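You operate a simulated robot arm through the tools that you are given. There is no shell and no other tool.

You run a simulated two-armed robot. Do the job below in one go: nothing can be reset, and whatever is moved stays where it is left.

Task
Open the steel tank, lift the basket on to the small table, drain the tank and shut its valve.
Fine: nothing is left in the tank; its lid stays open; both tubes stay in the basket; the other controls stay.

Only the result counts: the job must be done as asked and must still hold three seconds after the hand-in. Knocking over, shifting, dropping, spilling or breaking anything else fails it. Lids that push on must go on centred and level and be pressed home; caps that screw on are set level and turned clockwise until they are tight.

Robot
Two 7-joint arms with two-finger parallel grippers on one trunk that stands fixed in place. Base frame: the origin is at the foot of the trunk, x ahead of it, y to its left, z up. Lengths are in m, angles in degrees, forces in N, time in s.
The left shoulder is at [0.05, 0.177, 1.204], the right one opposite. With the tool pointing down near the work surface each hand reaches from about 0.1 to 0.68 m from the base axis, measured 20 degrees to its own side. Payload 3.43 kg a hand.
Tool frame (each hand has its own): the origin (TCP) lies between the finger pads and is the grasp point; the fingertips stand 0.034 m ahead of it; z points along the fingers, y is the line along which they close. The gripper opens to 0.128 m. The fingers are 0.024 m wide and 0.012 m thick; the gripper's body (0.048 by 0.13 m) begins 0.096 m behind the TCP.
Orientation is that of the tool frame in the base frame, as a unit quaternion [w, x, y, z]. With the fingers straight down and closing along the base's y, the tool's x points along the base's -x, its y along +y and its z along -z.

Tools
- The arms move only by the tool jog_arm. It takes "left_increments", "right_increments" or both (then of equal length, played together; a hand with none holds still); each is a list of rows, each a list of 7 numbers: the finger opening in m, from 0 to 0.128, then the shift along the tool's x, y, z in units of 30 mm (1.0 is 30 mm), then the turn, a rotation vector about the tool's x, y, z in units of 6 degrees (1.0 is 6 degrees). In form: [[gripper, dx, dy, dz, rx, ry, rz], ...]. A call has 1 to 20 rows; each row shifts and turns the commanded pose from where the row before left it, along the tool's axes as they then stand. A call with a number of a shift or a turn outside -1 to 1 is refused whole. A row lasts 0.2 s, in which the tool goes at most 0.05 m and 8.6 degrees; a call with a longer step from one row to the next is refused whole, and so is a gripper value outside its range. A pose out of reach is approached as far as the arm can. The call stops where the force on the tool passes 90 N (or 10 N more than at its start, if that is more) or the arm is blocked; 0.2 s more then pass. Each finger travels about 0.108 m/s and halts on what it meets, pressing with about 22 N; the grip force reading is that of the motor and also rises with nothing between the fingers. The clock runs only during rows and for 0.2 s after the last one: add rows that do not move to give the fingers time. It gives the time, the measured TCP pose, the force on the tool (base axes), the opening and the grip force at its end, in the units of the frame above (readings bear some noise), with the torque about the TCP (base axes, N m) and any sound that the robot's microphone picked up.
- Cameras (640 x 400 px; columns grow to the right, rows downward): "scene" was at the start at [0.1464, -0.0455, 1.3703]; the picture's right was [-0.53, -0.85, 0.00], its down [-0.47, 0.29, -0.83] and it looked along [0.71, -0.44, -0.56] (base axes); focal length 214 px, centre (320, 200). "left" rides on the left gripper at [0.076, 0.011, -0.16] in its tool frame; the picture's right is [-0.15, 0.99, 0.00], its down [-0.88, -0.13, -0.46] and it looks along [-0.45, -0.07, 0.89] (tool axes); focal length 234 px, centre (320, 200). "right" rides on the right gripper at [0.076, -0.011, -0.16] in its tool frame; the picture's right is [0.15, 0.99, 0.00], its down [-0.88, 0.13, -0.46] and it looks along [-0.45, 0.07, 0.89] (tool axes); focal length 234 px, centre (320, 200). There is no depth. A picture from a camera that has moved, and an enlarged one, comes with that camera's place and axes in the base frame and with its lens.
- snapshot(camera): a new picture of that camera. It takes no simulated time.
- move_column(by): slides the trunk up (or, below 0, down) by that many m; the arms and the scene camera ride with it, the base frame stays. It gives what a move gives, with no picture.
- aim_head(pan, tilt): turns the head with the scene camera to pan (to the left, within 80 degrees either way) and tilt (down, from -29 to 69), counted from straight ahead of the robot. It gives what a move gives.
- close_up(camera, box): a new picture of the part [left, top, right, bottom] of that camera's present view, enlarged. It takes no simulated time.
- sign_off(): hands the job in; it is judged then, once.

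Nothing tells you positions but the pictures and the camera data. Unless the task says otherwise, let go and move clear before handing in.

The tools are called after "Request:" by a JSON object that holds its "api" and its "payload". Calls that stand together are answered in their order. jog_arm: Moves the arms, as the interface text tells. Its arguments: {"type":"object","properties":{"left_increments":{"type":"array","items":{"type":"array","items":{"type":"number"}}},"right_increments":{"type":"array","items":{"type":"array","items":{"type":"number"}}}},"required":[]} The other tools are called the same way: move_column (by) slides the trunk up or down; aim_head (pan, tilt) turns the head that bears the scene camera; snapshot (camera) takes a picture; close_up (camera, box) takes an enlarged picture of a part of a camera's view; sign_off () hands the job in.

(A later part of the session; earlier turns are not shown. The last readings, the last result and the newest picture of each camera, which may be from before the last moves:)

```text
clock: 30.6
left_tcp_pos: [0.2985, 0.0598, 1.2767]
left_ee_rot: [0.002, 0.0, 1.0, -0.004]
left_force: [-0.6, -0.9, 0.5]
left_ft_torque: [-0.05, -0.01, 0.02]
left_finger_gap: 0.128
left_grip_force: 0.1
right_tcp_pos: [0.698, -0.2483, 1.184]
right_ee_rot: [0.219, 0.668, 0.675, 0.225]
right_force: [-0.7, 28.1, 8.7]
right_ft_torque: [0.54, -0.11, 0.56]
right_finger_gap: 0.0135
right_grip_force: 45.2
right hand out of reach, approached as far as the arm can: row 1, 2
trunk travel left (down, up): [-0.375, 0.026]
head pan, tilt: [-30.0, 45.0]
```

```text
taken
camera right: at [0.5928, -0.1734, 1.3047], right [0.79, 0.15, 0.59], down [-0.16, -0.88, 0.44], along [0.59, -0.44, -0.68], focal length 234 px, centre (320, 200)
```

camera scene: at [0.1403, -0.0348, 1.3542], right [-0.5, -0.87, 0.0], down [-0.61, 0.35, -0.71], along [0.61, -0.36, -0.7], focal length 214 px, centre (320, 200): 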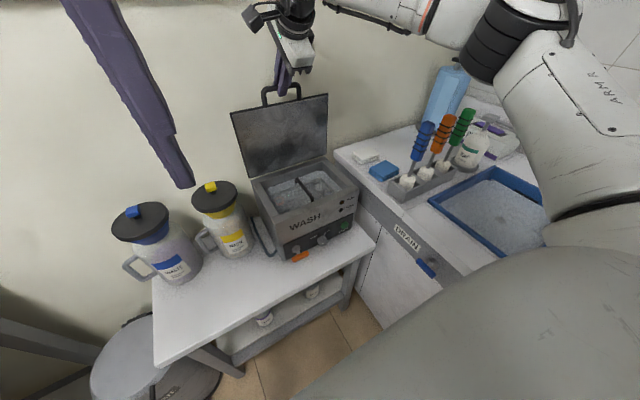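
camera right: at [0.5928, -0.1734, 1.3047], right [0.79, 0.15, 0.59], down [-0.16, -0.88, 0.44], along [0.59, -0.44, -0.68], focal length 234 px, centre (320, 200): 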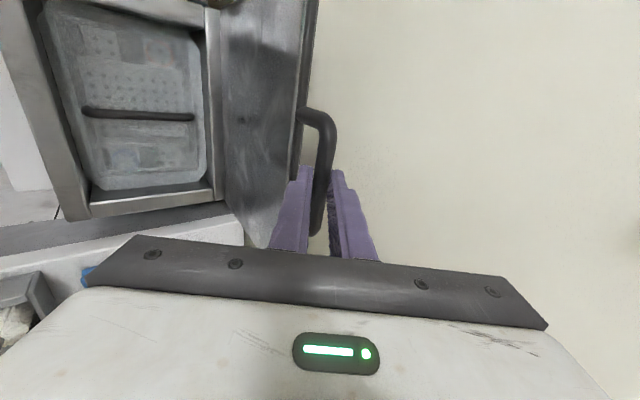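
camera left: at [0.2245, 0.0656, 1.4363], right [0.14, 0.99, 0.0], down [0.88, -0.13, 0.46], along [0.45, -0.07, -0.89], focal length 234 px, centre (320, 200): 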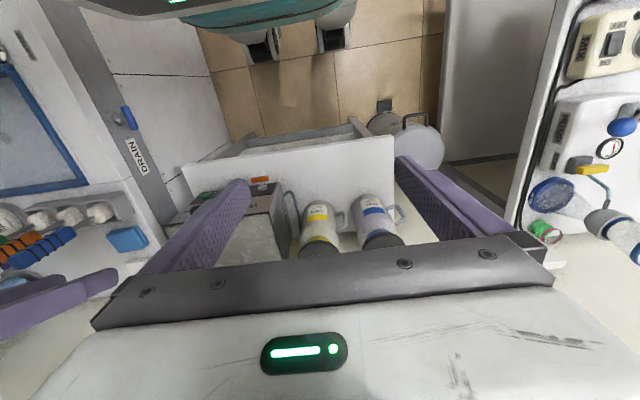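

The lid is near 87° but the arm is at the end of its reach in this tilt. I'll tilt the hand further forward about the bar, which brings the wrist nearer, and then push on.

Request:
{"api": "jog_arm", "payload": {"right_increments": [[0.0, 0, -0.063, 0, -1, 0, 0], [0.0, 0, -0.063, 0, -1, 0, 0], [0.0, 0, -0.063, 0, -1, 0, 0], [0.0, 0, -0.063, 0, -1, 0, 0], [0.0, 0, 0, 0, 0, 0, 0]]}}

```text
clock: 31.9
left_tcp_pos: [0.2992, 0.0576, 1.2767]
left_ee_rot: [0.0, -0.001, 1.0, -0.003]
left_force: [1.1, -0.7, 0.6]
left_ft_torque: [-0.01, 0.02, 0.0]
left_finger_gap: 0.1282
left_grip_force: 0.0
right_tcp_pos: [0.693, -0.2532, 1.1761]
right_ee_rot: [0.354, 0.608, 0.614, 0.359]
right_force: [-0.4, 23.9, 6.6]
right_ft_torque: [-0.38, -0.11, 0.34]
right_finger_gap: 0.0136
right_grip_force: 45.0
trunk travel left (down, up): [-0.375, 0.026]
head pan, tilt: [-30.0, 45.0]
```

Request:
{"api": "jog_arm", "payload": {"right_increments": [[0.0, 0.15, 0.235, 0.374, 0, 0, 0], [0.0, 0.12, 0.235, 0.374, 0, 0, 0], [0.0, 0, 0, 0, 0, 0, 0]]}}

Request:
{"api": "snapshot", "payload": {"camera": "right"}}

```text
clock: 32.6
left_tcp_pos: [0.3004, 0.0566, 1.2766]
left_ee_rot: [0.0, -0.001, 1.0, -0.002]
left_force: [0.6, -0.6, -0.3]
left_ft_torque: [0.0, -0.02, 0.0]
left_finger_gap: 0.128
left_grip_force: 0.1
right_tcp_pos: [0.7202, -0.2534, 1.1747]
right_ee_rot: [0.354, 0.613, 0.612, 0.353]
right_force: [2.9, 6.8, 5.5]
right_ft_torque: [-0.52, -0.12, 0.89]
right_finger_gap: 0.0136
right_grip_force: 45.6
trunk travel left (down, up): [-0.375, 0.026]
head pan, tilt: [-30.0, 45.0]
```

```text
taken
camera right: at [0.575, -0.1763, 1.2438], right [0.49, 0.15, 0.86], down [-0.33, -0.88, 0.34], along [0.8, -0.45, -0.39], focal length 234 px, centre (320, 200)
```

right: 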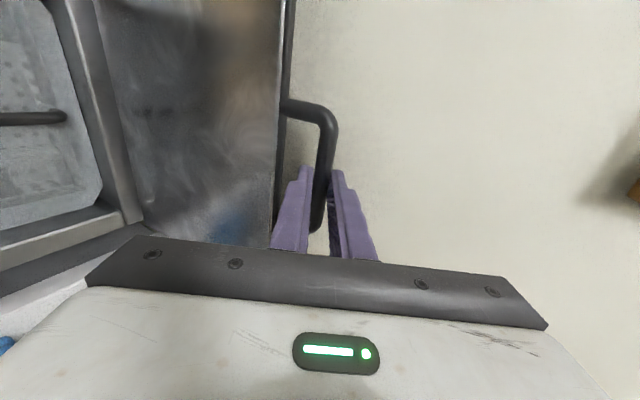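

Request:
{"api": "jog_arm", "payload": {"right_increments": [[0.0, 0.1, 0.184, 0.386, 0, 0, 0], [0.0, 0.1, 0.184, 0.386, 0, 0, 0], [0.0, 0, 0, 0, 0, 0, 0]]}}

Request:
{"api": "snapshot", "payload": {"camera": "scene"}}

```text
clock: 33.5
left_tcp_pos: [0.2907, 0.0511, 1.2801]
left_ee_rot: [0.005, -0.001, 1.0, 0.001]
left_force: [-0.2, 0.4, -0.3]
left_ft_torque: [-0.01, 0.01, 0.01]
left_finger_gap: 0.1279
left_grip_force: 0.0
right_tcp_pos: [0.7309, -0.2518, 1.1688]
right_ee_rot: [0.353, 0.617, 0.611, 0.348]
right_force: [-81.9, -17.7, -8.8]
right_ft_torque: [-0.9, 0.06, 0.62]
right_finger_gap: 0.0136
right_grip_force: 45.0
trunk travel left (down, up): [-0.375, 0.026]
head pan, tilt: [-30.0, 45.0]
```

```text
taken
camera scene: at [0.1301, -0.0426, 1.3549], right [-0.5, -0.87, -0.01], down [-0.6, 0.36, -0.71], along [0.62, -0.35, -0.7], focal length 214 px, centre (320, 200)
```

scene: 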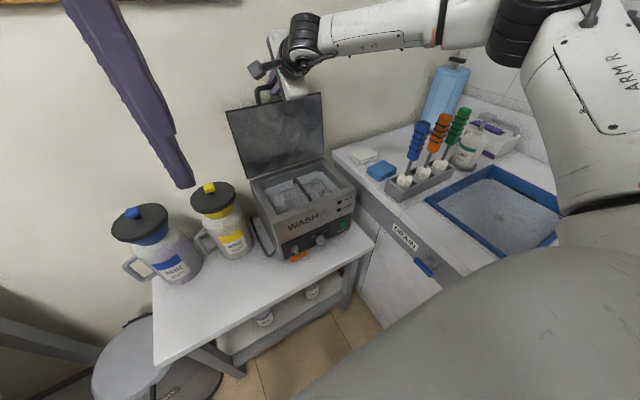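

The lid reached its end stop (force rose sharply at about 95°). I'll ease off the pressure.

Request:
{"api": "jog_arm", "payload": {"right_increments": [[0.0, 0, -0.1, -0.17, 0, 0, 0], [0.0, 0, 0, 0, 0, 0, 0]]}}

```text
clock: 34.0
left_tcp_pos: [0.295, 0.0523, 1.2773]
left_ee_rot: [0.003, -0.001, 1.0, 0.001]
left_force: [-0.5, -0.9, -0.5]
left_ft_torque: [0.01, 0.02, -0.02]
left_finger_gap: 0.1278
left_grip_force: 0.0
right_tcp_pos: [0.7316, -0.2518, 1.1699]
right_ee_rot: [0.355, 0.616, 0.612, 0.347]
right_force: [-55.4, -18.0, -12.8]
right_ft_torque: [-0.92, 0.34, 0.49]
right_finger_gap: 0.0132
right_grip_force: 45.4
trunk travel left (down, up): [-0.375, 0.026]
head pan, tilt: [-30.0, 45.0]
```

Request:
{"api": "jog_arm", "payload": {"right_increments": [[0.0, 0, -0.15, -0.27, 0, 0, 0], [0.0, 0, 0, 0, 0, 0, 0]]}}

Request:
{"api": "close_up", "payload": {"camera": "scene", "box": [220, 60, 380, 270]}}

```text
clock: 34.6
left_tcp_pos: [0.301, 0.0516, 1.277]
left_ee_rot: [0.0, -0.001, 1.0, 0.0]
left_force: [-0.3, -0.1, -0.5]
left_ft_torque: [0.0, 0.0, 0.0]
left_finger_gap: 0.1282
left_grip_force: 0.0
right_tcp_pos: [0.7312, -0.2512, 1.1686]
right_ee_rot: [0.356, 0.615, 0.61, 0.349]
right_force: [-4.8, -13.3, -11.0]
right_ft_torque: [-1.48, -0.02, -0.71]
right_finger_gap: 0.0136
right_grip_force: 45.3
trunk travel left (down, up): [-0.375, 0.026]
head pan, tilt: [-30.0, 45.0]
```

```text
1.90 times, centred on (300, 165) of scene
camera zoom: at [0.1421, -0.0418, 1.3536], right [-0.5, -0.87, 0.0], down [-0.61, 0.36, -0.71], along [0.61, -0.35, -0.71], focal length 408 px, centre (358, 267)
```

zoom: 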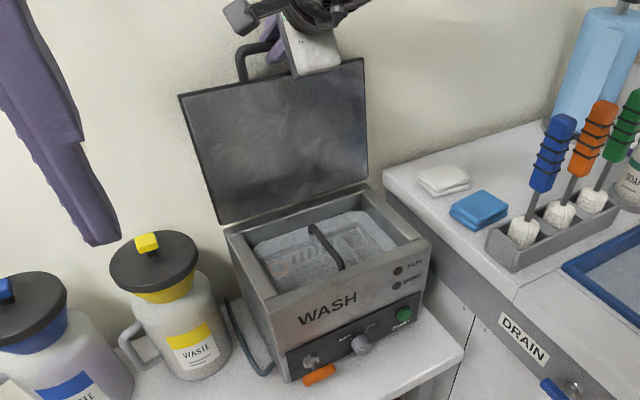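

The lid is open past vertical and rests at its stop. I'll open the fingers a little and draw straight back off the bar.

Request:
{"api": "jog_arm", "payload": {"right_increments": [[0.03, 0, 0, 0, 0, 0, 0], [0.03, 0, 0, 0, 0, 0, 0], [0.03, 0, 0, -0.3, 0, 0, 0], [0.03, 0, 0, -0.4, 0, 0, 0], [0.03, 0, 0, -0.6, 0, 0, 0], [0.03, 0, 0, -0.8, 0, 0, 0], [0.03, 0, 0, -0.8, 0, 0, 0], [0.03, 0, 0, 0, 0, 0, 0]]}}

Request:
{"api": "snapshot", "payload": {"camera": "scene"}}

Request:
{"api": "snapshot", "payload": {"camera": "right"}}

```text
clock: 36.5
left_tcp_pos: [0.3016, 0.0542, 1.2765]
left_ee_rot: [0.0, -0.001, 1.0, -0.001]
left_force: [0.0, -0.2, -0.2]
left_ft_torque: [0.0, 0.02, 0.04]
left_finger_gap: 0.1277
left_grip_force: 0.1
right_tcp_pos: [0.6531, -0.2474, 1.2121]
right_ee_rot: [0.354, 0.613, 0.612, 0.353]
right_force: [-0.5, 0.2, -0.1]
right_ft_torque: [-0.02, 0.0, 0.04]
right_finger_gap: 0.03
right_grip_force: 0.1
trunk travel left (down, up): [-0.375, 0.026]
head pan, tilt: [-30.0, 45.0]
```

```text
taken
camera scene: at [0.1418, -0.0396, 1.3537], right [-0.5, -0.87, 0.0], down [-0.61, 0.35, -0.71], along [0.61, -0.35, -0.71], focal length 214 px, centre (320, 200)
```

scene: 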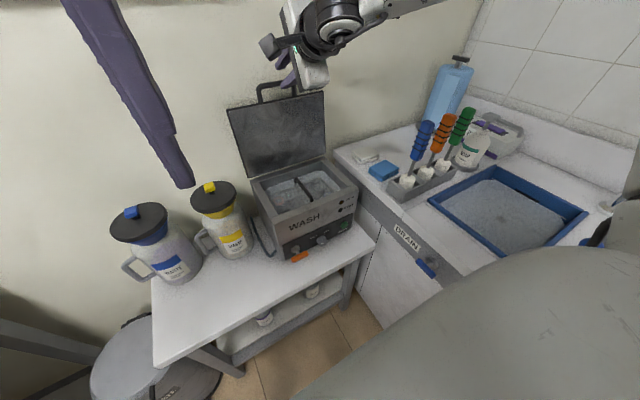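

```text
taken
camera right: at [0.5086, -0.1709, 1.2824], right [0.49, 0.14, 0.86], down [-0.33, -0.88, 0.34], along [0.8, -0.45, -0.39], focal length 234 px, centre (320, 200)
```

right: 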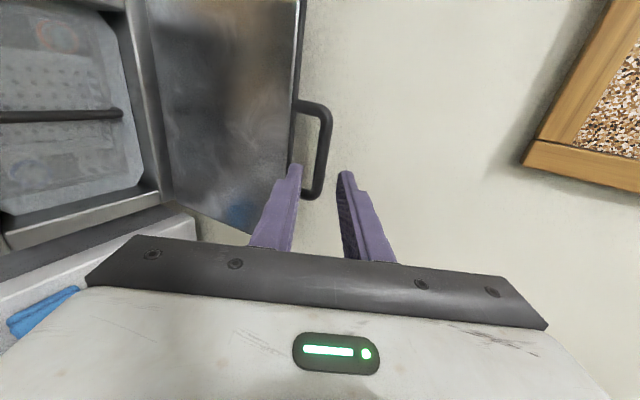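

The lid stays open by itself. I'll bring the hand back, straight down, with the fingers closing along y again, to look at the basket and its handle.

Request:
{"api": "jog_arm", "payload": {"right_increments": [[0.03, 0, -0.25, -0.433, 1, 0, 0], [0.03, 0, -0.294, -0.405, 1, 0, 0], [0.03, 0, -0.335, -0.372, 1, 0, 0], [0.03, 0, -0.372, -0.335, 1, 0, 0], [0.03, 0, -0.405, -0.294, 1, 0, 0], [0.03, 0, -0.433, -0.25, 1, 0, 0], [0.03, 0, -0.457, -0.203, 1, 0, 0], [0.03, 0, -0.476, -0.155, 1, 0, 0], [0.03, 0, -0.489, -0.104, 1, 0, 0], [0.03, 0, -0.497, -0.052, 1, 0, 0], [0.03, 0, 0, 0, 0, 0, 0]]}}

Request:
{"api": "jog_arm", "payload": {"right_increments": [[0.06, 0, 0, 0, 0, 0, -1], [0.06, 0, 0, 0, 0, 0, -1], [0.06, 0, 0, 0, 0, 0, -1], [0.06, 0, 0, 0, 0, 0, -1], [0.06, 0, 0, 0, 0, 0, -1], [0.06, 0, 0, 0, 0, 0, -1], [0.06, 0, 0, 0, 0, 0, -1], [0.06, 0, 0, 0, 0, 0, -1], [0.06, 0, 0, 0, 0, 0, -1], [0.06, 0, 0, 0, 0, 0, -1], [0.06, 0, 0, 0, 0, 0, -1], [0.06, 0, 0, 0, 0, 0, -1], [0.06, 0, 0, 0, 0, 0, -1], [0.06, 0, 0, 0, 0, 0, -1], [0.06, 0, 0, 0, 0, 0, -1]]}}

Request:
{"api": "snapshot", "payload": {"camera": "right"}}

Request:
{"api": "close_up", "payload": {"camera": "scene", "box": [220, 80, 380, 280]}}

```text
clock: 38.9
left_tcp_pos: [0.2999, 0.0547, 1.278]
left_ee_rot: [0.0, -0.001, 1.0, -0.001]
left_force: [-0.4, -0.2, -0.3]
left_ft_torque: [0.0, 0.05, -0.01]
left_finger_gap: 0.1281
left_grip_force: 0.0
right_tcp_pos: [0.504, -0.2453, 1.2149]
right_ee_rot: [0.0, 0.708, 0.706, 0.0]
right_force: [0.4, 0.2, 0.5]
right_ft_torque: [0.04, -0.01, 0.0]
right_finger_gap: 0.0301
right_grip_force: 0.1
trunk travel left (down, up): [-0.375, 0.026]
head pan, tilt: [-30.0, 45.0]
```

```text
clock: 42.0
left_tcp_pos: [0.2986, 0.0544, 1.2775]
left_ee_rot: [0.0, -0.001, 1.0, -0.001]
left_force: [0.1, 0.1, -0.4]
left_ft_torque: [0.04, -0.02, -0.02]
left_finger_gap: 0.128
left_grip_force: 0.0
right_tcp_pos: [0.5044, -0.2472, 1.2135]
right_ee_rot: [0.0, -0.001, 1.0, 0.0]
right_force: [0.4, 0.0, 0.4]
right_ft_torque: [-0.02, 0.01, -0.02]
right_finger_gap: 0.06
right_grip_force: 0.1
trunk travel left (down, up): [-0.375, 0.026]
head pan, tilt: [-30.0, 45.0]
```

```text
taken
camera right: at [0.4278, -0.2581, 1.3735], right [-0.15, 0.99, 0.0], down [0.88, 0.13, 0.46], along [0.45, 0.07, -0.89], focal length 234 px, centre (320, 200)
```

right: 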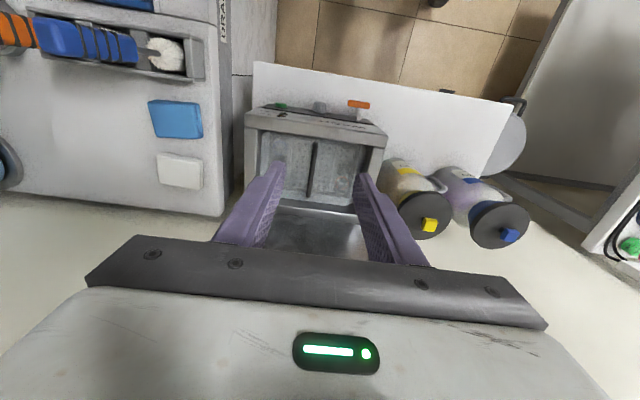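

```text
2.00 times, centred on (300, 180) of scene
camera zoom: at [0.1413, -0.0395, 1.3538], right [-0.5, -0.87, 0.0], down [-0.61, 0.35, -0.71], along [0.61, -0.35, -0.71], focal length 429 px, centre (360, 240)
```

zoom: 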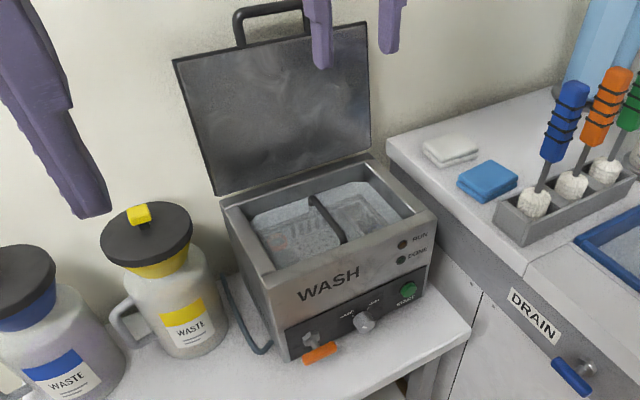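

Request:
{"api": "close_up", "payload": {"camera": "right", "box": [235, 90, 395, 220]}}

Request:
{"api": "close_up", "payload": {"camera": "scene", "box": [265, 160, 365, 265]}}

```text
3.08 times, centred on (315, 155) of right
camera zoom: at [0.4278, -0.2581, 1.3735], right [-0.15, 0.99, 0.0], down [0.88, 0.13, 0.46], along [0.45, 0.07, -0.89], focal length 720 px, centre (335, 338)
```

zoom: 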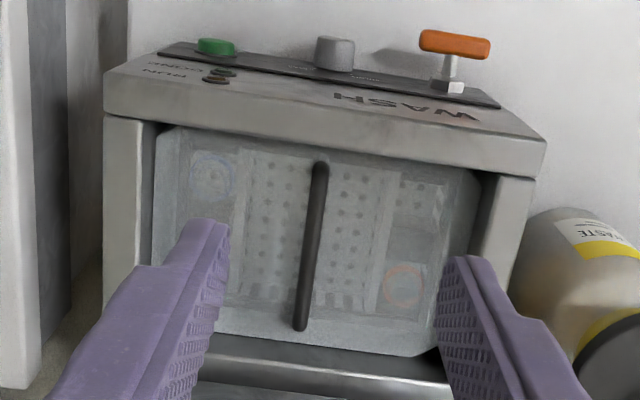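

```text
3.81 times, centred on (315, 212) of scene
camera zoom: at [0.1413, -0.0395, 1.3538], right [-0.5, -0.87, 0.0], down [-0.61, 0.35, -0.71], along [0.61, -0.35, -0.71], focal length 817 px, centre (339, 152)
```

zoom: 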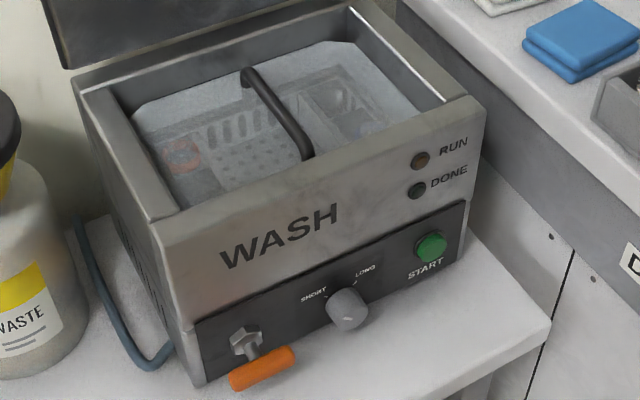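

The basket stands in liquid with a black bow handle running along x at about (0.61, -0.248, 0.875). I'll first move the left hand out of the way to the left, since the right arm must later swing in front of the table.

Request:
{"api": "jog_arm", "payload": {"left_increments": [[0.128, 0, 0.9, -0.1, 0, 0, 0], [0.128, 0, 0.9, -0.1, 0, 0, 0], [0.128, 0, 0.9, -0.1, 0, 0, 0], [0.128, 0, 0.9, -0.1, 0, 0, 0], [0.128, 0, 0.9, -0.1, 0, 0, 0], [0.128, 0, 0.9, -0.1, 0, 0, 0], [0.128, 0, 0.9, -0.1, 0, 0, 0], [0.128, 0, 0.9, -0.1, 0, 0, 0], [0.128, 0, 0, 0, 0, 0, 0]]}}

Request:
{"api": "snapshot", "payload": {"camera": "left"}}

Request:
{"api": "snapshot", "payload": {"camera": "scene"}}

```text
clock: 44.0
left_tcp_pos: [0.2999, 0.2722, 1.2983]
left_ee_rot: [0.001, 0.0, 1.0, -0.002]
left_force: [-0.3, 0.5, -0.6]
left_ft_torque: [0.02, -0.01, -0.01]
left_finger_gap: 0.1281
left_grip_force: 0.2
right_tcp_pos: [0.5049, -0.2487, 1.2131]
right_ee_rot: [0.001, 0.001, 1.0, 0.0]
right_force: [1.0, -0.3, -0.4]
right_ft_torque: [0.01, -0.01, -0.01]
right_finger_gap: 0.06
right_grip_force: 0.1
trunk travel left (down, up): [-0.375, 0.026]
head pan, tilt: [-30.0, 45.0]
```

```text
taken
camera left: at [0.224, 0.2828, 1.4578], right [0.14, 0.99, 0.0], down [0.88, -0.13, 0.46], along [0.45, -0.07, -0.89], focal length 234 px, centre (320, 200)
```

left: 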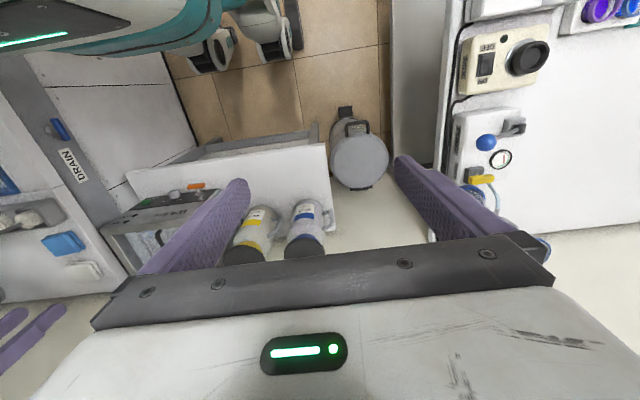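

```text
taken
camera scene: at [0.1417, -0.0398, 1.3537], right [-0.5, -0.87, 0.0], down [-0.61, 0.35, -0.71], along [0.61, -0.35, -0.71], focal length 214 px, centre (320, 200)
```

scene: 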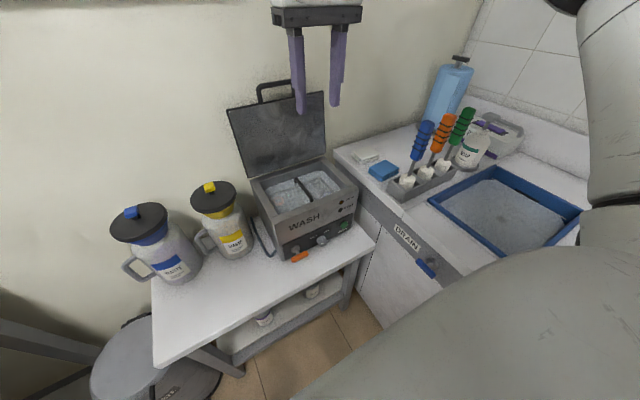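

Request:
{"api": "jog_arm", "payload": {"right_increments": [[0.06, -0.505, 0, 0.776, 0, 0, 0], [0.06, -0.505, 0, 0.776, 0, 0, 0], [0.06, -0.505, 0, 0.776, 0, 0, 0], [0.06, -0.505, 0, 0.776, 0, 0, 0], [0.06, -0.505, 0, 0.776, 0, 0, 0], [0.06, -0.505, 0, 0.776, 0, 0, 0], [0.06, -0.505, 0, 0.776, 0, 0, 0], [0.06, 0, 0, 0, 0, 0, 0]]}}

Request:
{"api": "snapshot", "payload": {"camera": "right"}}

Request:
{"api": "close_up", "payload": {"camera": "scene", "box": [220, 80, 380, 280]}}

```text
clock: 45.9
left_tcp_pos: [0.2989, 0.2723, 1.2977]
left_ee_rot: [0.0, -0.001, 1.0, -0.001]
left_force: [-0.1, 0.5, -0.6]
left_ft_torque: [0.01, -0.01, -0.01]
left_finger_gap: 0.1281
left_grip_force: 0.1
right_tcp_pos: [0.572, -0.2658, 1.0493]
right_ee_rot: [0.002, 0.001, 1.0, 0.001]
right_force: [0.1, -0.9, -1.3]
right_ft_torque: [-0.01, 0.02, -0.02]
right_finger_gap: 0.0598
right_grip_force: 0.0
right hand out of reach, approached as far as the arm can: row 4, 5, 6, 7
trunk travel left (down, up): [-0.375, 0.026]
head pan, tilt: [-30.0, 45.0]
```

```text
taken
camera right: at [0.4941, -0.2763, 1.2081], right [-0.15, 0.99, 0.0], down [0.88, 0.13, 0.46], along [0.45, 0.07, -0.89], focal length 234 px, centre (320, 200)
```

right: 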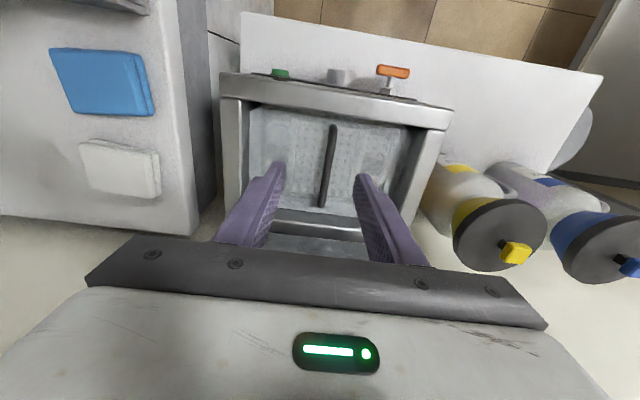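

```text
2.00 times, centred on (300, 180) of scene
camera zoom: at [0.1413, -0.0395, 1.3538], right [-0.5, -0.87, 0.0], down [-0.61, 0.35, -0.71], along [0.61, -0.35, -0.71], focal length 429 px, centre (360, 240)
```

zoom: 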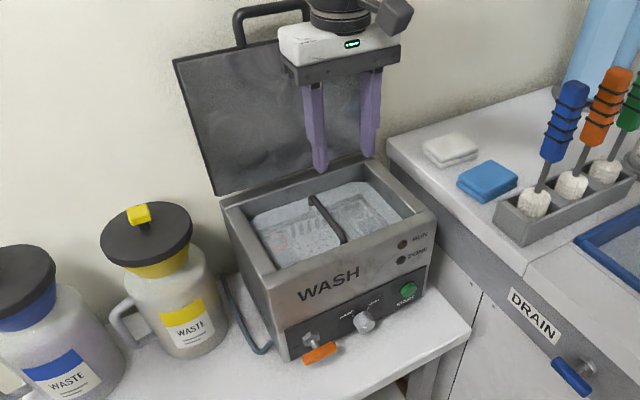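

Straight down, the arm ends at x 0.57. A forward tilt of 24° adds reach, and the basket's bar along x can be gripped at that tilt, so I'll tilt and move above the bar's middle.

Request:
{"api": "jog_arm", "payload": {"right_increments": [[0.06, -0.325, 0.15, 0, 0, -1, 0], [0.06, -0.323, 0.15, 0.034, 0, -1, 0], [0.06, -0.318, 0.15, 0.068, 0, -1, 0], [0.06, -0.309, 0.15, 0.1, 0, -1, 0], [0.06, 0, 0, 0, 0, 0, 0]]}}

Request:
{"api": "snapshot", "payload": {"camera": "right"}}

Request:
{"api": "close_up", "payload": {"camera": "scene", "box": [220, 80, 380, 280]}}

```text
clock: 47.0
left_tcp_pos: [0.2991, 0.2718, 1.2986]
left_ee_rot: [0.0, 0.0, 1.0, -0.001]
left_force: [0.4, 0.1, -0.8]
left_ft_torque: [-0.01, 0.01, 0.01]
left_finger_gap: 0.1277
left_grip_force: 0.1
right_tcp_pos: [0.6113, -0.2489, 1.0475]
right_ee_rot: [0.209, 0.001, 0.978, 0.001]
right_force: [-0.5, 0.8, 0.5]
right_ft_torque: [-0.02, 0.02, -0.01]
right_finger_gap: 0.06
right_grip_force: 0.0
trunk travel left (down, up): [-0.375, 0.026]
head pan, tilt: [-30.0, 45.0]
```

```text
taken
camera right: at [0.4763, -0.259, 1.1629], right [-0.13, 0.99, -0.06], down [0.62, 0.13, 0.78], along [0.77, 0.07, -0.63], focal length 234 px, centre (320, 200)
```

right: 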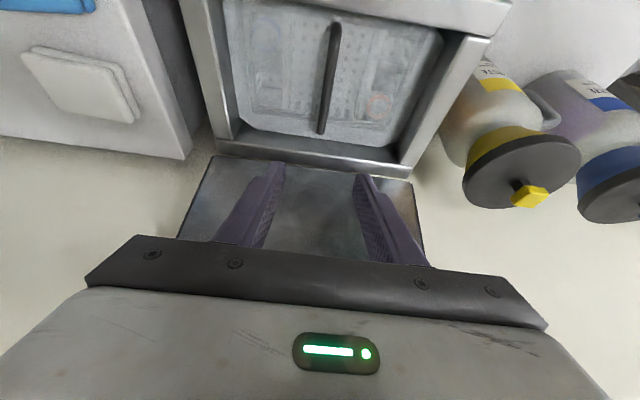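

```text
2.00 times, centred on (300, 180) of scene
camera zoom: at [0.1415, -0.0396, 1.3538], right [-0.5, -0.87, 0.0], down [-0.61, 0.35, -0.71], along [0.61, -0.35, -0.71], focal length 429 px, centre (360, 240)
```

zoom: 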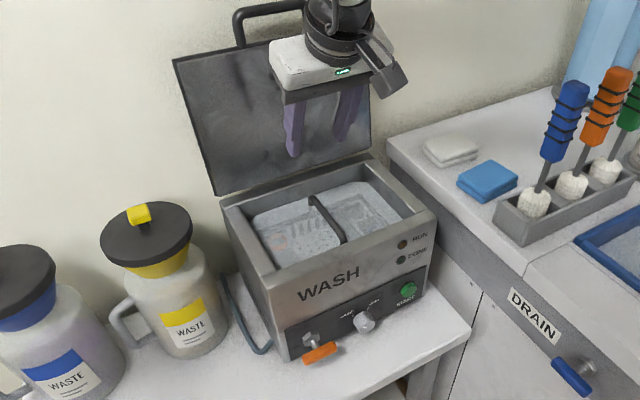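

The bar's middle is at about (0.604, -0.248, 0.89). I'll go down over it with the fingers open 5 cm, pausing to check.

Request:
{"api": "jog_arm", "payload": {"right_increments": [[0.05, 0.394, 0.03, 0.758, 0, 0, 0], [0.05, 0.394, 0, 0.758, 0, 0, 0], [0.05, 0.394, 0, 0.758, 0, 0, 0], [0.05, 0.394, 0, 0.758, 0, 0, 0], [0.05, 0, 0, 0, 0, 0, 0]]}}

Request:
{"api": "snapshot", "payload": {"camera": "right"}}

Request:
{"api": "close_up", "payload": {"camera": "scene", "box": [250, 140, 370, 260]}}

```text
clock: 48.2
left_tcp_pos: [0.2994, 0.2716, 1.2984]
left_ee_rot: [0.0, -0.001, 1.0, -0.002]
left_force: [-0.3, 0.6, 0.8]
left_ft_torque: [0.0, -0.01, 0.01]
left_finger_gap: 0.128
left_grip_force: 0.0
right_tcp_pos: [0.6051, -0.2458, 0.9452]
right_ee_rot: [0.208, 0.0, 0.978, 0.001]
right_force: [0.0, 0.3, 0.2]
right_ft_torque: [-0.01, 0.01, 0.0]
right_finger_gap: 0.0502
right_grip_force: 0.0
trunk travel left (down, up): [-0.375, 0.026]
head pan, tilt: [-30.0, 45.0]
```

```text
taken
camera right: at [0.4695, -0.2559, 1.0608], right [-0.13, 0.99, -0.06], down [0.62, 0.13, 0.78], along [0.77, 0.07, -0.63], focal length 234 px, centre (320, 200)
```

right: 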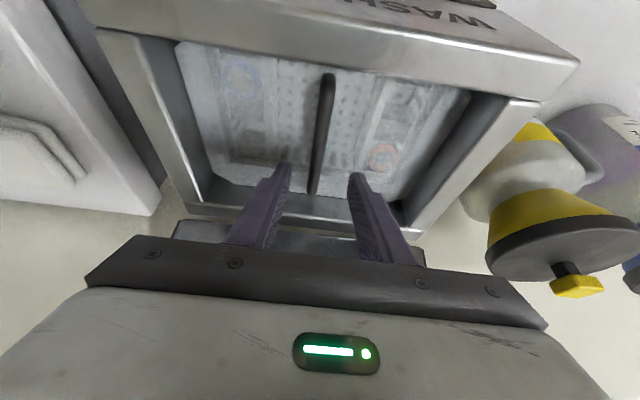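

```text
3.33 times, centred on (310, 200) of scene
camera zoom: at [0.1413, -0.0395, 1.3538], right [-0.5, -0.87, 0.0], down [-0.61, 0.35, -0.71], along [0.61, -0.35, -0.71], focal length 715 px, centre (353, 200)
```

zoom: 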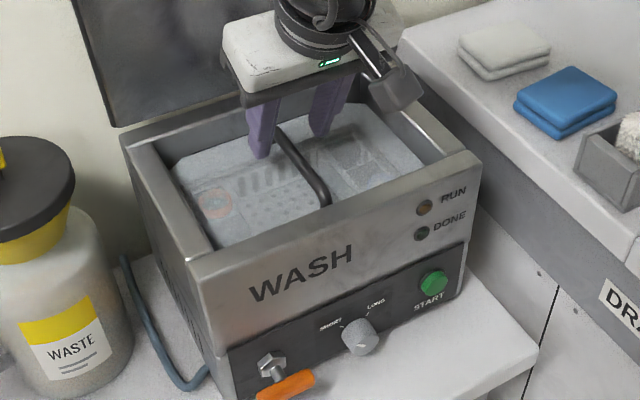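

Request:
{"api": "jog_arm", "payload": {"right_increments": [[0.05, 0.4, -0.035, 0.773, 0, 0, 0], [0.05, 0.4, -0.035, 0.773, 0, 0, 0], [0.05, 0, 0, 0, 0, 0, 0]]}}

Request:
{"api": "snapshot", "payload": {"camera": "right"}}

Request:
{"api": "close_up", "payload": {"camera": "scene", "box": [250, 140, 370, 260]}}

```text
clock: 49.0
left_tcp_pos: [0.2996, 0.2714, 1.2971]
left_ee_rot: [0.0, -0.001, 1.0, -0.001]
left_force: [0.6, 0.8, 0.2]
left_ft_torque: [0.02, -0.01, -0.02]
left_finger_gap: 0.1279
left_grip_force: 0.1
right_tcp_pos: [0.5916, -0.2564, 0.9025]
right_ee_rot: [0.208, 0.0, 0.978, 0.001]
right_force: [0.3, 0.5, -0.2]
right_ft_torque: [0.01, 0.02, 0.04]
right_finger_gap: 0.05
right_grip_force: 0.1
right hand out of reach, approached as far as the arm can: row 1, 2
trunk travel left (down, up): [-0.375, 0.026]
head pan, tilt: [-30.0, 45.0]
```

```text
taken
camera right: at [0.4567, -0.2668, 1.0177], right [-0.13, 0.99, -0.06], down [0.62, 0.13, 0.78], along [0.77, 0.07, -0.63], focal length 234 px, centre (320, 200)
```

right: 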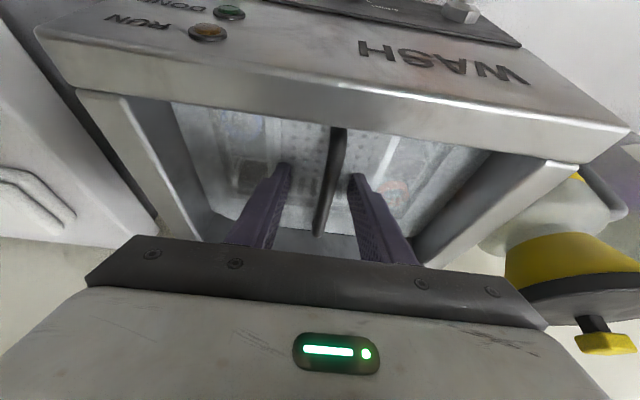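

```text
3.33 times, centred on (310, 200) of scene
camera zoom: at [0.1414, -0.0396, 1.3538], right [-0.5, -0.87, 0.0], down [-0.61, 0.35, -0.71], along [0.61, -0.35, -0.71], focal length 715 px, centre (353, 200)
```

zoom: 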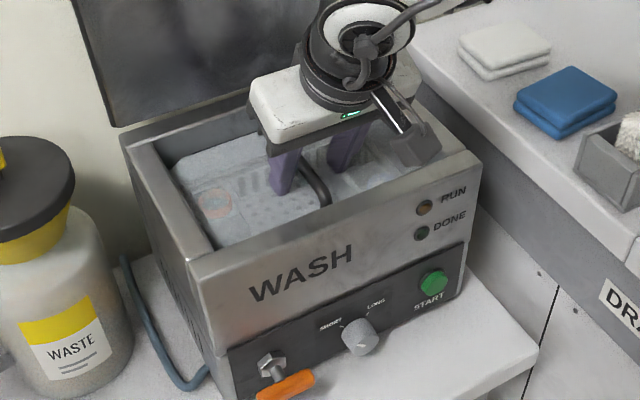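

The arm runs out of reach downward, but the trunk slide can do the vertical part. I'll raise the hand again above the bar and then lower the trunk.

Request:
{"api": "jog_arm", "payload": {"right_increments": [[0.05, -0.4085, 0.04, -0.7957, 0, 0, 0], [0.05, -0.4085, 0.04, -0.7957, 0, 0, 0], [0.05, -0.4085, 0.04, -0.7957, 0, 0, 0], [0.05, -0.4085, 0.04, -0.7957, 0, 0, 0], [0.05, -0.4085, 0.04, -0.7957, 0, 0, 0], [0.05, -0.4085, 0.04, -0.7957, 0, 0, 0], [0.05, -0.4085, 0.04, -0.7957, 0, 0, 0], [0.05, 0, 0, 0, 0, 0, 0]]}}

```text
clock: 50.9
left_tcp_pos: [0.2991, 0.2723, 1.2984]
left_ee_rot: [0.001, -0.001, 1.0, -0.001]
left_force: [-0.8, 0.1, 0.1]
left_ft_torque: [-0.08, 0.01, 0.0]
left_finger_gap: 0.1283
left_grip_force: 0.1
right_tcp_pos: [0.604, -0.2501, 1.0949]
right_ee_rot: [0.208, 0.001, 0.978, -0.001]
right_force: [-0.7, -0.1, -0.1]
right_ft_torque: [-0.03, -0.01, -0.03]
right_finger_gap: 0.0503
right_grip_force: 0.0
trunk travel left (down, up): [-0.375, 0.026]
head pan, tilt: [-30.0, 45.0]
```

Request:
{"api": "move_column", "payload": {"by": -0.1}}

Request:
{"api": "snapshot", "payload": {"camera": "scene"}}

Request:
{"api": "snapshot", "payload": {"camera": "right"}}

```text
clock: 52.2
left_tcp_pos: [0.2992, 0.2714, 1.1984]
left_ee_rot: [0.0, 0.0, 1.0, -0.001]
left_force: [-0.6, 0.1, 0.6]
left_ft_torque: [-0.01, -0.01, 0.02]
left_finger_gap: 0.1281
left_grip_force: 0.0
right_tcp_pos: [0.6027, -0.2486, 0.997]
right_ee_rot: [0.208, 0.001, 0.978, -0.001]
right_force: [0.0, -0.2, -0.3]
right_ft_torque: [0.0, -0.03, 0.04]
right_finger_gap: 0.0502
right_grip_force: 0.0
trunk travel left (down, up): [-0.275, 0.126]
head pan, tilt: [-30.0, 45.0]
```

```text
taken
camera scene: at [0.1413, -0.0396, 1.2538], right [-0.5, -0.87, 0.0], down [-0.61, 0.35, -0.71], along [0.61, -0.35, -0.71], focal length 214 px, centre (320, 200)
```

scene: 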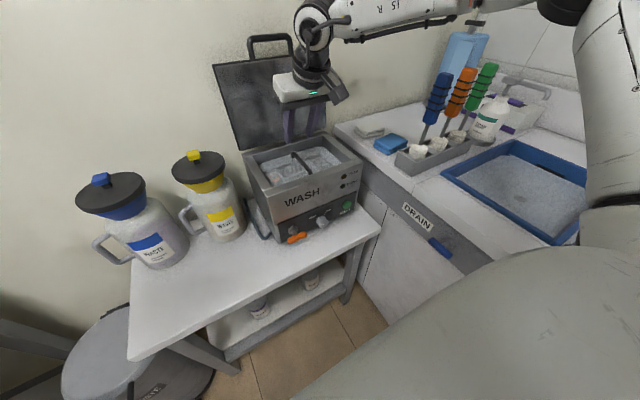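

```text
taken
camera right: at [0.4685, -0.2601, 1.1109], right [-0.13, 0.99, -0.06], down [0.62, 0.13, 0.78], along [0.77, 0.07, -0.63], focal length 234 px, centre (320, 200)
```

right: 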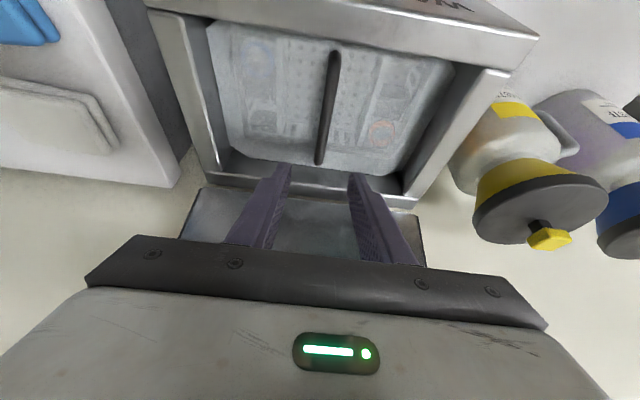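

Request:
{"api": "move_column", "payload": {"by": -0.07}}

Request:
{"api": "snapshot", "payload": {"camera": "right"}}

Request:
{"api": "close_up", "payload": {"camera": "scene", "box": [230, 80, 390, 250]}}

```text
clock: 53.3
left_tcp_pos: [0.3001, 0.2718, 1.1294]
left_ee_rot: [0.001, -0.001, 1.0, 0.0]
left_force: [-0.1, 0.7, 0.5]
left_ft_torque: [-0.01, 0.01, -0.04]
left_finger_gap: 0.1282
left_grip_force: 0.0
right_tcp_pos: [0.6036, -0.2494, 0.9256]
right_ee_rot: [0.208, 0.001, 0.978, 0.0]
right_force: [0.3, 0.0, 0.9]
right_ft_torque: [0.02, 0.02, 0.02]
right_finger_gap: 0.0502
right_grip_force: 0.0
trunk travel left (down, up): [-0.205, 0.196]
head pan, tilt: [-30.0, 45.0]
```

```text
taken
camera right: at [0.4685, -0.2601, 1.0409], right [-0.13, 0.99, -0.06], down [0.62, 0.13, 0.78], along [0.77, 0.07, -0.63], focal length 234 px, centre (320, 200)
```

right: 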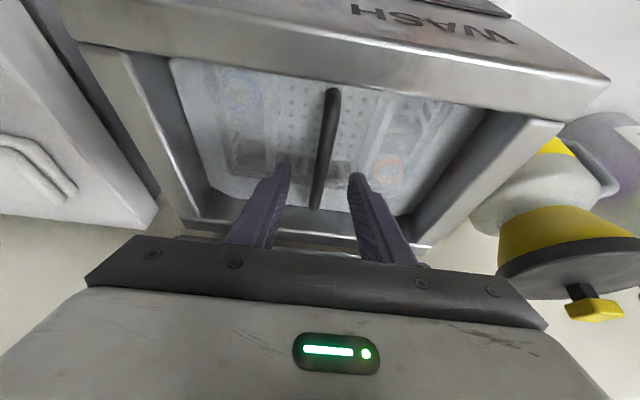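

```text
2.35 times, centred on (310, 165) of scene
camera zoom: at [0.1413, -0.0396, 1.1838], right [-0.5, -0.87, 0.0], down [-0.61, 0.35, -0.71], along [0.61, -0.35, -0.71], focal length 505 px, centre (344, 282)
```

zoom: 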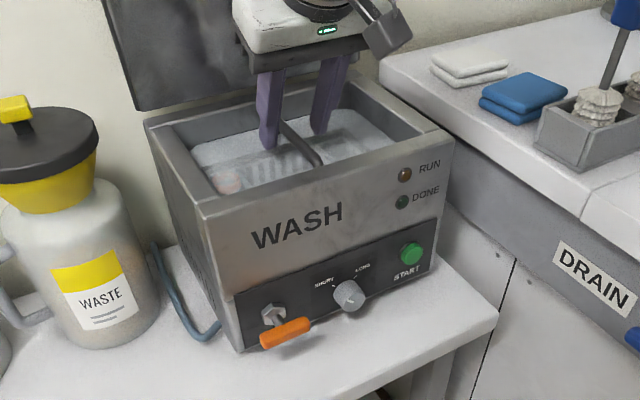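

Request:
{"api": "move_column", "payload": {"by": -0.034}}

Request:
{"api": "snapshot", "payload": {"camera": "right"}}

Request:
{"api": "close_up", "payload": {"camera": "scene", "box": [230, 80, 390, 250]}}

```text
clock: 54.0
left_tcp_pos: [0.2995, 0.2712, 1.0952]
left_ee_rot: [-0.001, -0.001, 1.0, -0.001]
left_force: [-0.1, 0.1, 0.6]
left_ft_torque: [0.02, 0.01, 0.03]
left_finger_gap: 0.1277
left_grip_force: 0.0
right_tcp_pos: [0.605, -0.2498, 0.8931]
right_ee_rot: [0.208, 0.001, 0.978, -0.001]
right_force: [0.1, 0.4, 0.5]
right_ft_torque: [-0.04, 0.0, 0.05]
right_finger_gap: 0.05
right_grip_force: 0.0
trunk travel left (down, up): [-0.171, 0.23]
head pan, tilt: [-30.0, 45.0]
```

```text
taken
camera right: at [0.4685, -0.2602, 1.0068], right [-0.13, 0.99, -0.06], down [0.62, 0.13, 0.78], along [0.77, 0.07, -0.63], focal length 234 px, centre (320, 200)
```

right: 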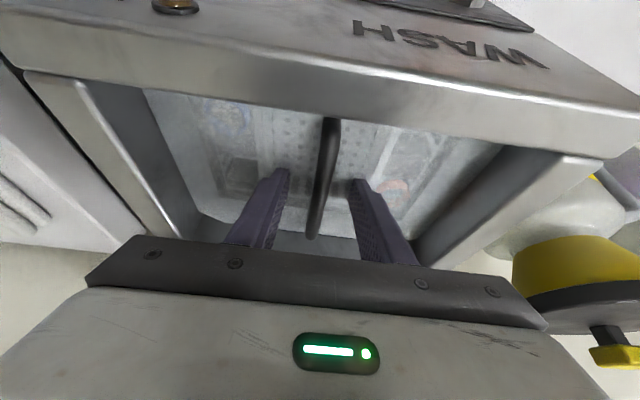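

```text
2.35 times, centred on (310, 165) of scene
camera zoom: at [0.1413, -0.0396, 1.1498], right [-0.5, -0.87, 0.0], down [-0.61, 0.35, -0.71], along [0.61, -0.35, -0.71], focal length 505 px, centre (344, 282)
```

zoom: 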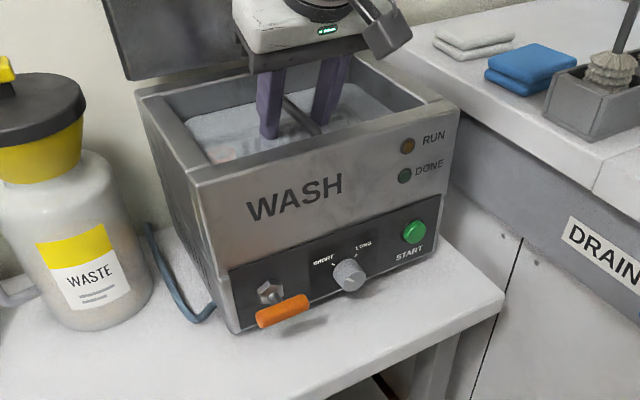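

The bar is level with the grasp point. I'll close on it and test-lift with the trunk.

Request:
{"api": "jog_arm", "payload": {"right_increments": [[0.0, 0, 0, 0, 0, 0, 0], [0.0, 0, 0, 0, 0, 0, 0], [0.0, 0, 0, 0, 0, 0, 0], [0.0, 0, 0, 0, 0, 0, 0], [0.0, 0, 0, 0, 0, 0, 0]]}}

Request:
{"api": "move_column", "payload": {"by": 0.02}}

Request:
{"api": "snapshot", "payload": {"camera": "right"}}

```text
clock: 55.2
left_tcp_pos: [0.2996, 0.2719, 1.0954]
left_ee_rot: [0.0, -0.001, 1.0, -0.001]
left_force: [-0.3, 0.3, -0.2]
left_ft_torque: [-0.01, 0.0, 0.02]
left_finger_gap: 0.128
left_grip_force: 0.1
right_tcp_pos: [0.6038, -0.2498, 0.8924]
right_ee_rot: [0.208, 0.001, 0.978, -0.001]
right_force: [0.5, -0.6, 1.0]
right_ft_torque: [-0.01, 0.09, 0.01]
right_finger_gap: 0.0115
right_grip_force: 22.3
trunk travel left (down, up): [-0.171, 0.23]
head pan, tilt: [-30.0, 45.0]
```

```text
clock: 55.9
left_tcp_pos: [0.2999, 0.2716, 1.115]
left_ee_rot: [0.0, -0.001, 1.0, -0.001]
left_force: [-0.1, -0.2, 0.1]
left_ft_torque: [-0.01, 0.0, 0.02]
left_finger_gap: 0.128
left_grip_force: 0.1
right_tcp_pos: [0.604, -0.2495, 0.9123]
right_ee_rot: [0.208, 0.001, 0.978, 0.0]
right_force: [-0.2, 0.7, -2.7]
right_ft_torque: [0.02, 0.0, 0.0]
right_finger_gap: 0.0116
right_grip_force: 22.1
trunk travel left (down, up): [-0.191, 0.21]
head pan, tilt: [-30.0, 45.0]
```

```text
taken
camera right: at [0.4689, -0.2603, 1.0263], right [-0.13, 0.99, -0.06], down [0.62, 0.13, 0.77], along [0.77, 0.07, -0.63], focal length 234 px, centre (320, 200)
```

right: 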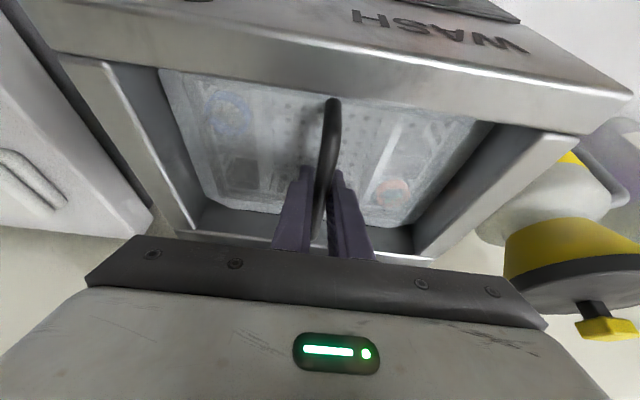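

Request:
{"api": "move_column", "payload": {"by": 0.06}}

Request:
{"api": "snapshot", "payload": {"camera": "right"}}

Request:
{"api": "snapshot", "payload": {"camera": "scene"}}

```text
clock: 56.9
left_tcp_pos: [0.2999, 0.2722, 1.173]
left_ee_rot: [0.0, 0.0, 1.0, -0.001]
left_force: [-0.3, 0.0, -0.2]
left_ft_torque: [0.01, 0.02, 0.03]
left_finger_gap: 0.128
left_grip_force: 0.0
right_tcp_pos: [0.6042, -0.2512, 0.9723]
right_ee_rot: [0.208, 0.001, 0.978, -0.001]
right_force: [0.7, -0.1, -2.8]
right_ft_torque: [0.04, 0.01, 0.01]
right_finger_gap: 0.0118
right_grip_force: 21.9
trunk travel left (down, up): [-0.251, 0.15]
head pan, tilt: [-30.0, 45.0]
```

```text
taken
camera right: at [0.469, -0.2603, 1.0864], right [-0.13, 0.99, -0.06], down [0.62, 0.13, 0.77], along [0.77, 0.07, -0.63], focal length 234 px, centre (320, 200)
```

right: 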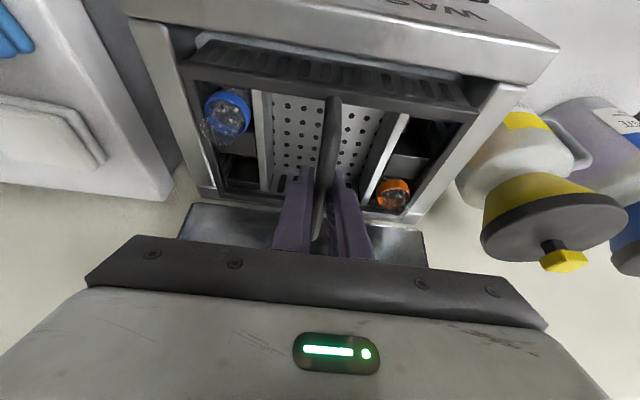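

```text
taken
camera scene: at [0.1419, -0.0397, 1.2297], right [-0.5, -0.87, 0.0], down [-0.61, 0.35, -0.71], along [0.61, -0.35, -0.71], focal length 214 px, centre (320, 200)
```

scene: 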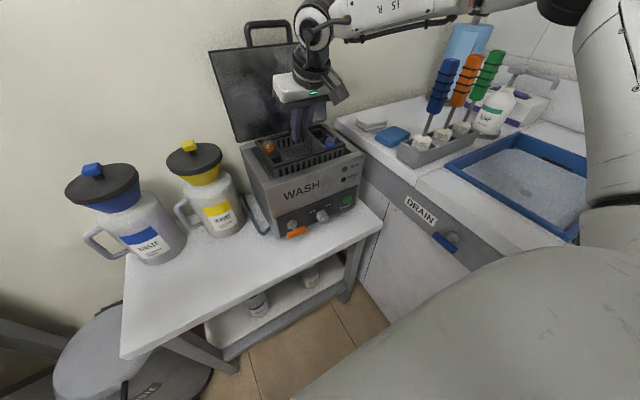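

The basket is rising freely with the blue and orange tubes in it. I'll keep lifting straight up.

Request:
{"api": "move_column", "payload": {"by": 0.08}}

Request:
{"api": "snapshot", "payload": {"camera": "scene"}}

Request:
{"api": "snapshot", "payload": {"camera": "right"}}

Request:
{"api": "close_up", "payload": {"camera": "scene", "box": [220, 80, 380, 250]}}

```text
clock: 58.1
left_tcp_pos: [0.3007, 0.2716, 1.2553]
left_ee_rot: [0.0, -0.002, 1.0, -0.001]
left_force: [0.7, 0.4, 0.6]
left_ft_torque: [-0.01, 0.0, 0.01]
left_finger_gap: 0.1281
left_grip_force: 0.0
right_tcp_pos: [0.6043, -0.2498, 1.0527]
right_ee_rot: [0.208, 0.001, 0.978, -0.001]
right_force: [-1.0, -0.5, -2.4]
right_ft_torque: [-0.02, 0.02, 0.01]
right_finger_gap: 0.0116
right_grip_force: 21.8
trunk travel left (down, up): [-0.331, 0.07]
head pan, tilt: [-30.0, 45.0]
```

```text
taken
camera scene: at [0.1419, -0.0397, 1.3097], right [-0.5, -0.87, 0.0], down [-0.61, 0.35, -0.71], along [0.61, -0.35, -0.71], focal length 214 px, centre (320, 200)
```

scene: 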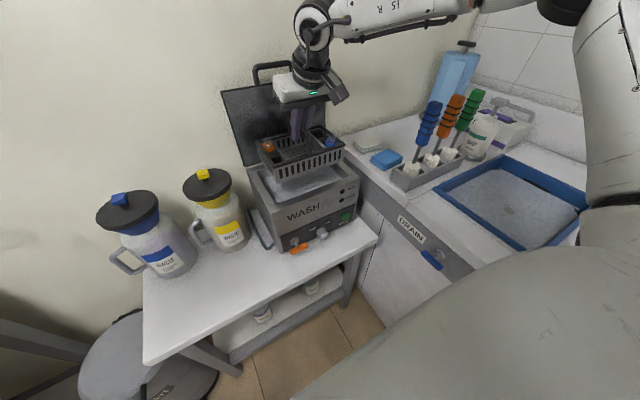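

```text
taken
camera right: at [0.469, -0.2603, 1.1664], right [-0.13, 0.99, -0.06], down [0.62, 0.13, 0.77], along [0.77, 0.07, -0.63], focal length 234 px, centre (320, 200)
```

right: 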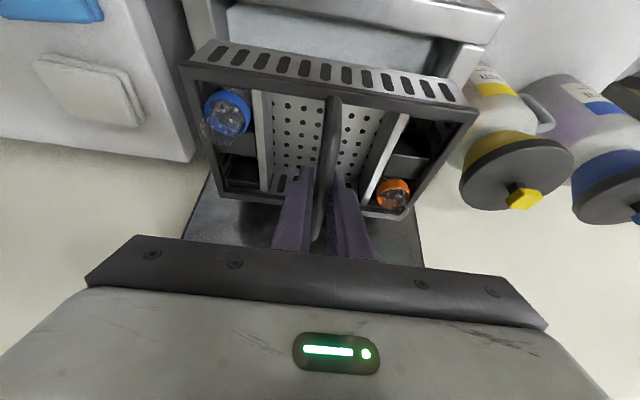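

```text
2.35 times, centred on (300, 165) of scene
camera zoom: at [0.1419, -0.0397, 1.3097], right [-0.5, -0.87, 0.0], down [-0.61, 0.35, -0.71], along [0.61, -0.35, -0.71], focal length 505 px, centre (367, 282)
```

zoom: 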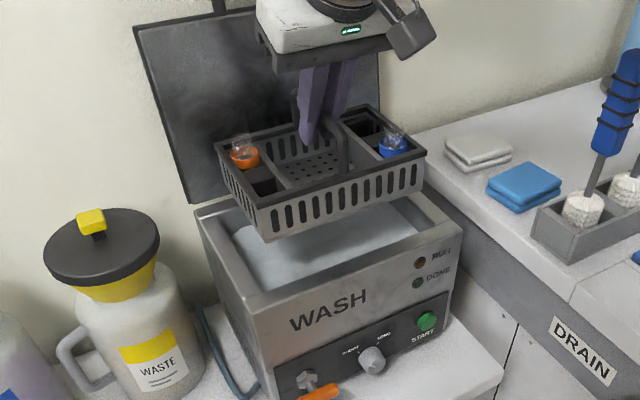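

The basket is clear of the tank: about 0.13 m (x) by 0.21 m (y), its floor about 0.095 m below the bar, both tubes inside. I'll raise it a bit more, then draw it slowly toward the robot.

Request:
{"api": "move_column", "payload": {"by": 0.04}}

Request:
{"api": "jog_arm", "payload": {"right_increments": [[0.0, 0.15, 0, -0.067, 0, 0, 0], [0.0, 0.3, 0, -0.134, 0, 0, 0], [0.0, 0.4, 0, -0.178, 0, 0, 0], [0.0, 0.4, 0, -0.178, 0, 0, 0], [0.0, 0.4, 0, -0.178, 0, 0, 0], [0.0, 0.4, 0, -0.178, 0, 0, 0], [0.0, 0.4, 0, -0.178, 0, 0, 0], [0.0, 0.4, 0, -0.178, 0, 0, 0], [0.0, 0.4, 0, -0.178, 0, 0, 0], [0.0, 0.3, 0, -0.134, 0, 0, 0], [0.0, 0.15, 0, -0.067, 0, 0, 0], [0.0, 0, 0, 0, 0, 0, 0]]}}

Request:
{"api": "snapshot", "payload": {"camera": "right"}}

Request:
{"api": "snapshot", "payload": {"camera": "scene"}}

```text
clock: 58.9
left_tcp_pos: [0.3004, 0.2713, 1.2944]
left_ee_rot: [0.0, -0.001, 1.0, -0.002]
left_force: [0.3, -0.2, 0.4]
left_ft_torque: [-0.03, 0.01, 0.04]
left_finger_gap: 0.1282
left_grip_force: 0.1
right_tcp_pos: [0.6042, -0.2499, 1.0921]
right_ee_rot: [0.208, 0.001, 0.978, 0.0]
right_force: [-0.3, 0.1, -2.3]
right_ft_torque: [0.03, 0.0, 0.0]
right_finger_gap: 0.0117
right_grip_force: 21.9
trunk travel left (down, up): [-0.371, 0.03]
head pan, tilt: [-30.0, 45.0]
```

```text
clock: 61.5
left_tcp_pos: [0.3001, 0.2723, 1.2933]
left_ee_rot: [0.0, -0.001, 1.0, -0.001]
left_force: [-0.6, 0.1, 0.4]
left_ft_torque: [-0.01, -0.01, -0.01]
left_finger_gap: 0.1281
left_grip_force: 0.0
right_tcp_pos: [0.4838, -0.249, 1.0905]
right_ee_rot: [0.208, 0.001, 0.978, 0.0]
right_force: [-0.4, -0.8, -3.5]
right_ft_torque: [-0.01, -0.02, 0.02]
right_finger_gap: 0.0113
right_grip_force: 21.6
trunk travel left (down, up): [-0.371, 0.03]
head pan, tilt: [-30.0, 45.0]
```

```text
taken
camera right: at [0.3479, -0.2601, 1.2053], right [-0.13, 0.99, -0.06], down [0.62, 0.13, 0.77], along [0.77, 0.07, -0.63], focal length 234 px, centre (320, 200)
```

right: 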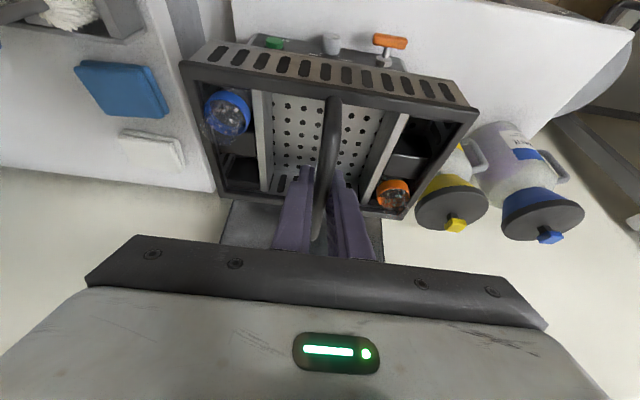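

```text
taken
camera scene: at [0.1417, -0.0397, 1.3497], right [-0.5, -0.87, 0.0], down [-0.61, 0.35, -0.71], along [0.61, -0.35, -0.71], focal length 214 px, centre (320, 200)
```

scene: 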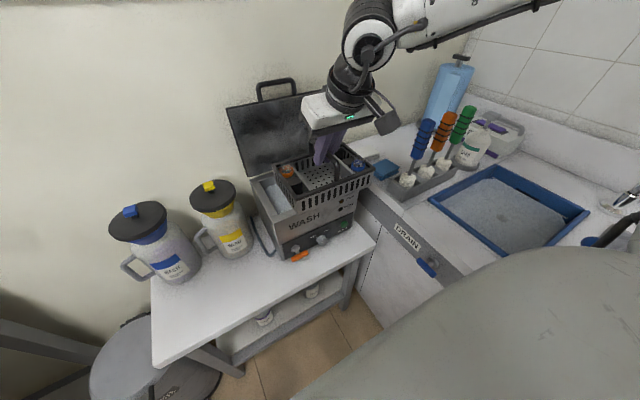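

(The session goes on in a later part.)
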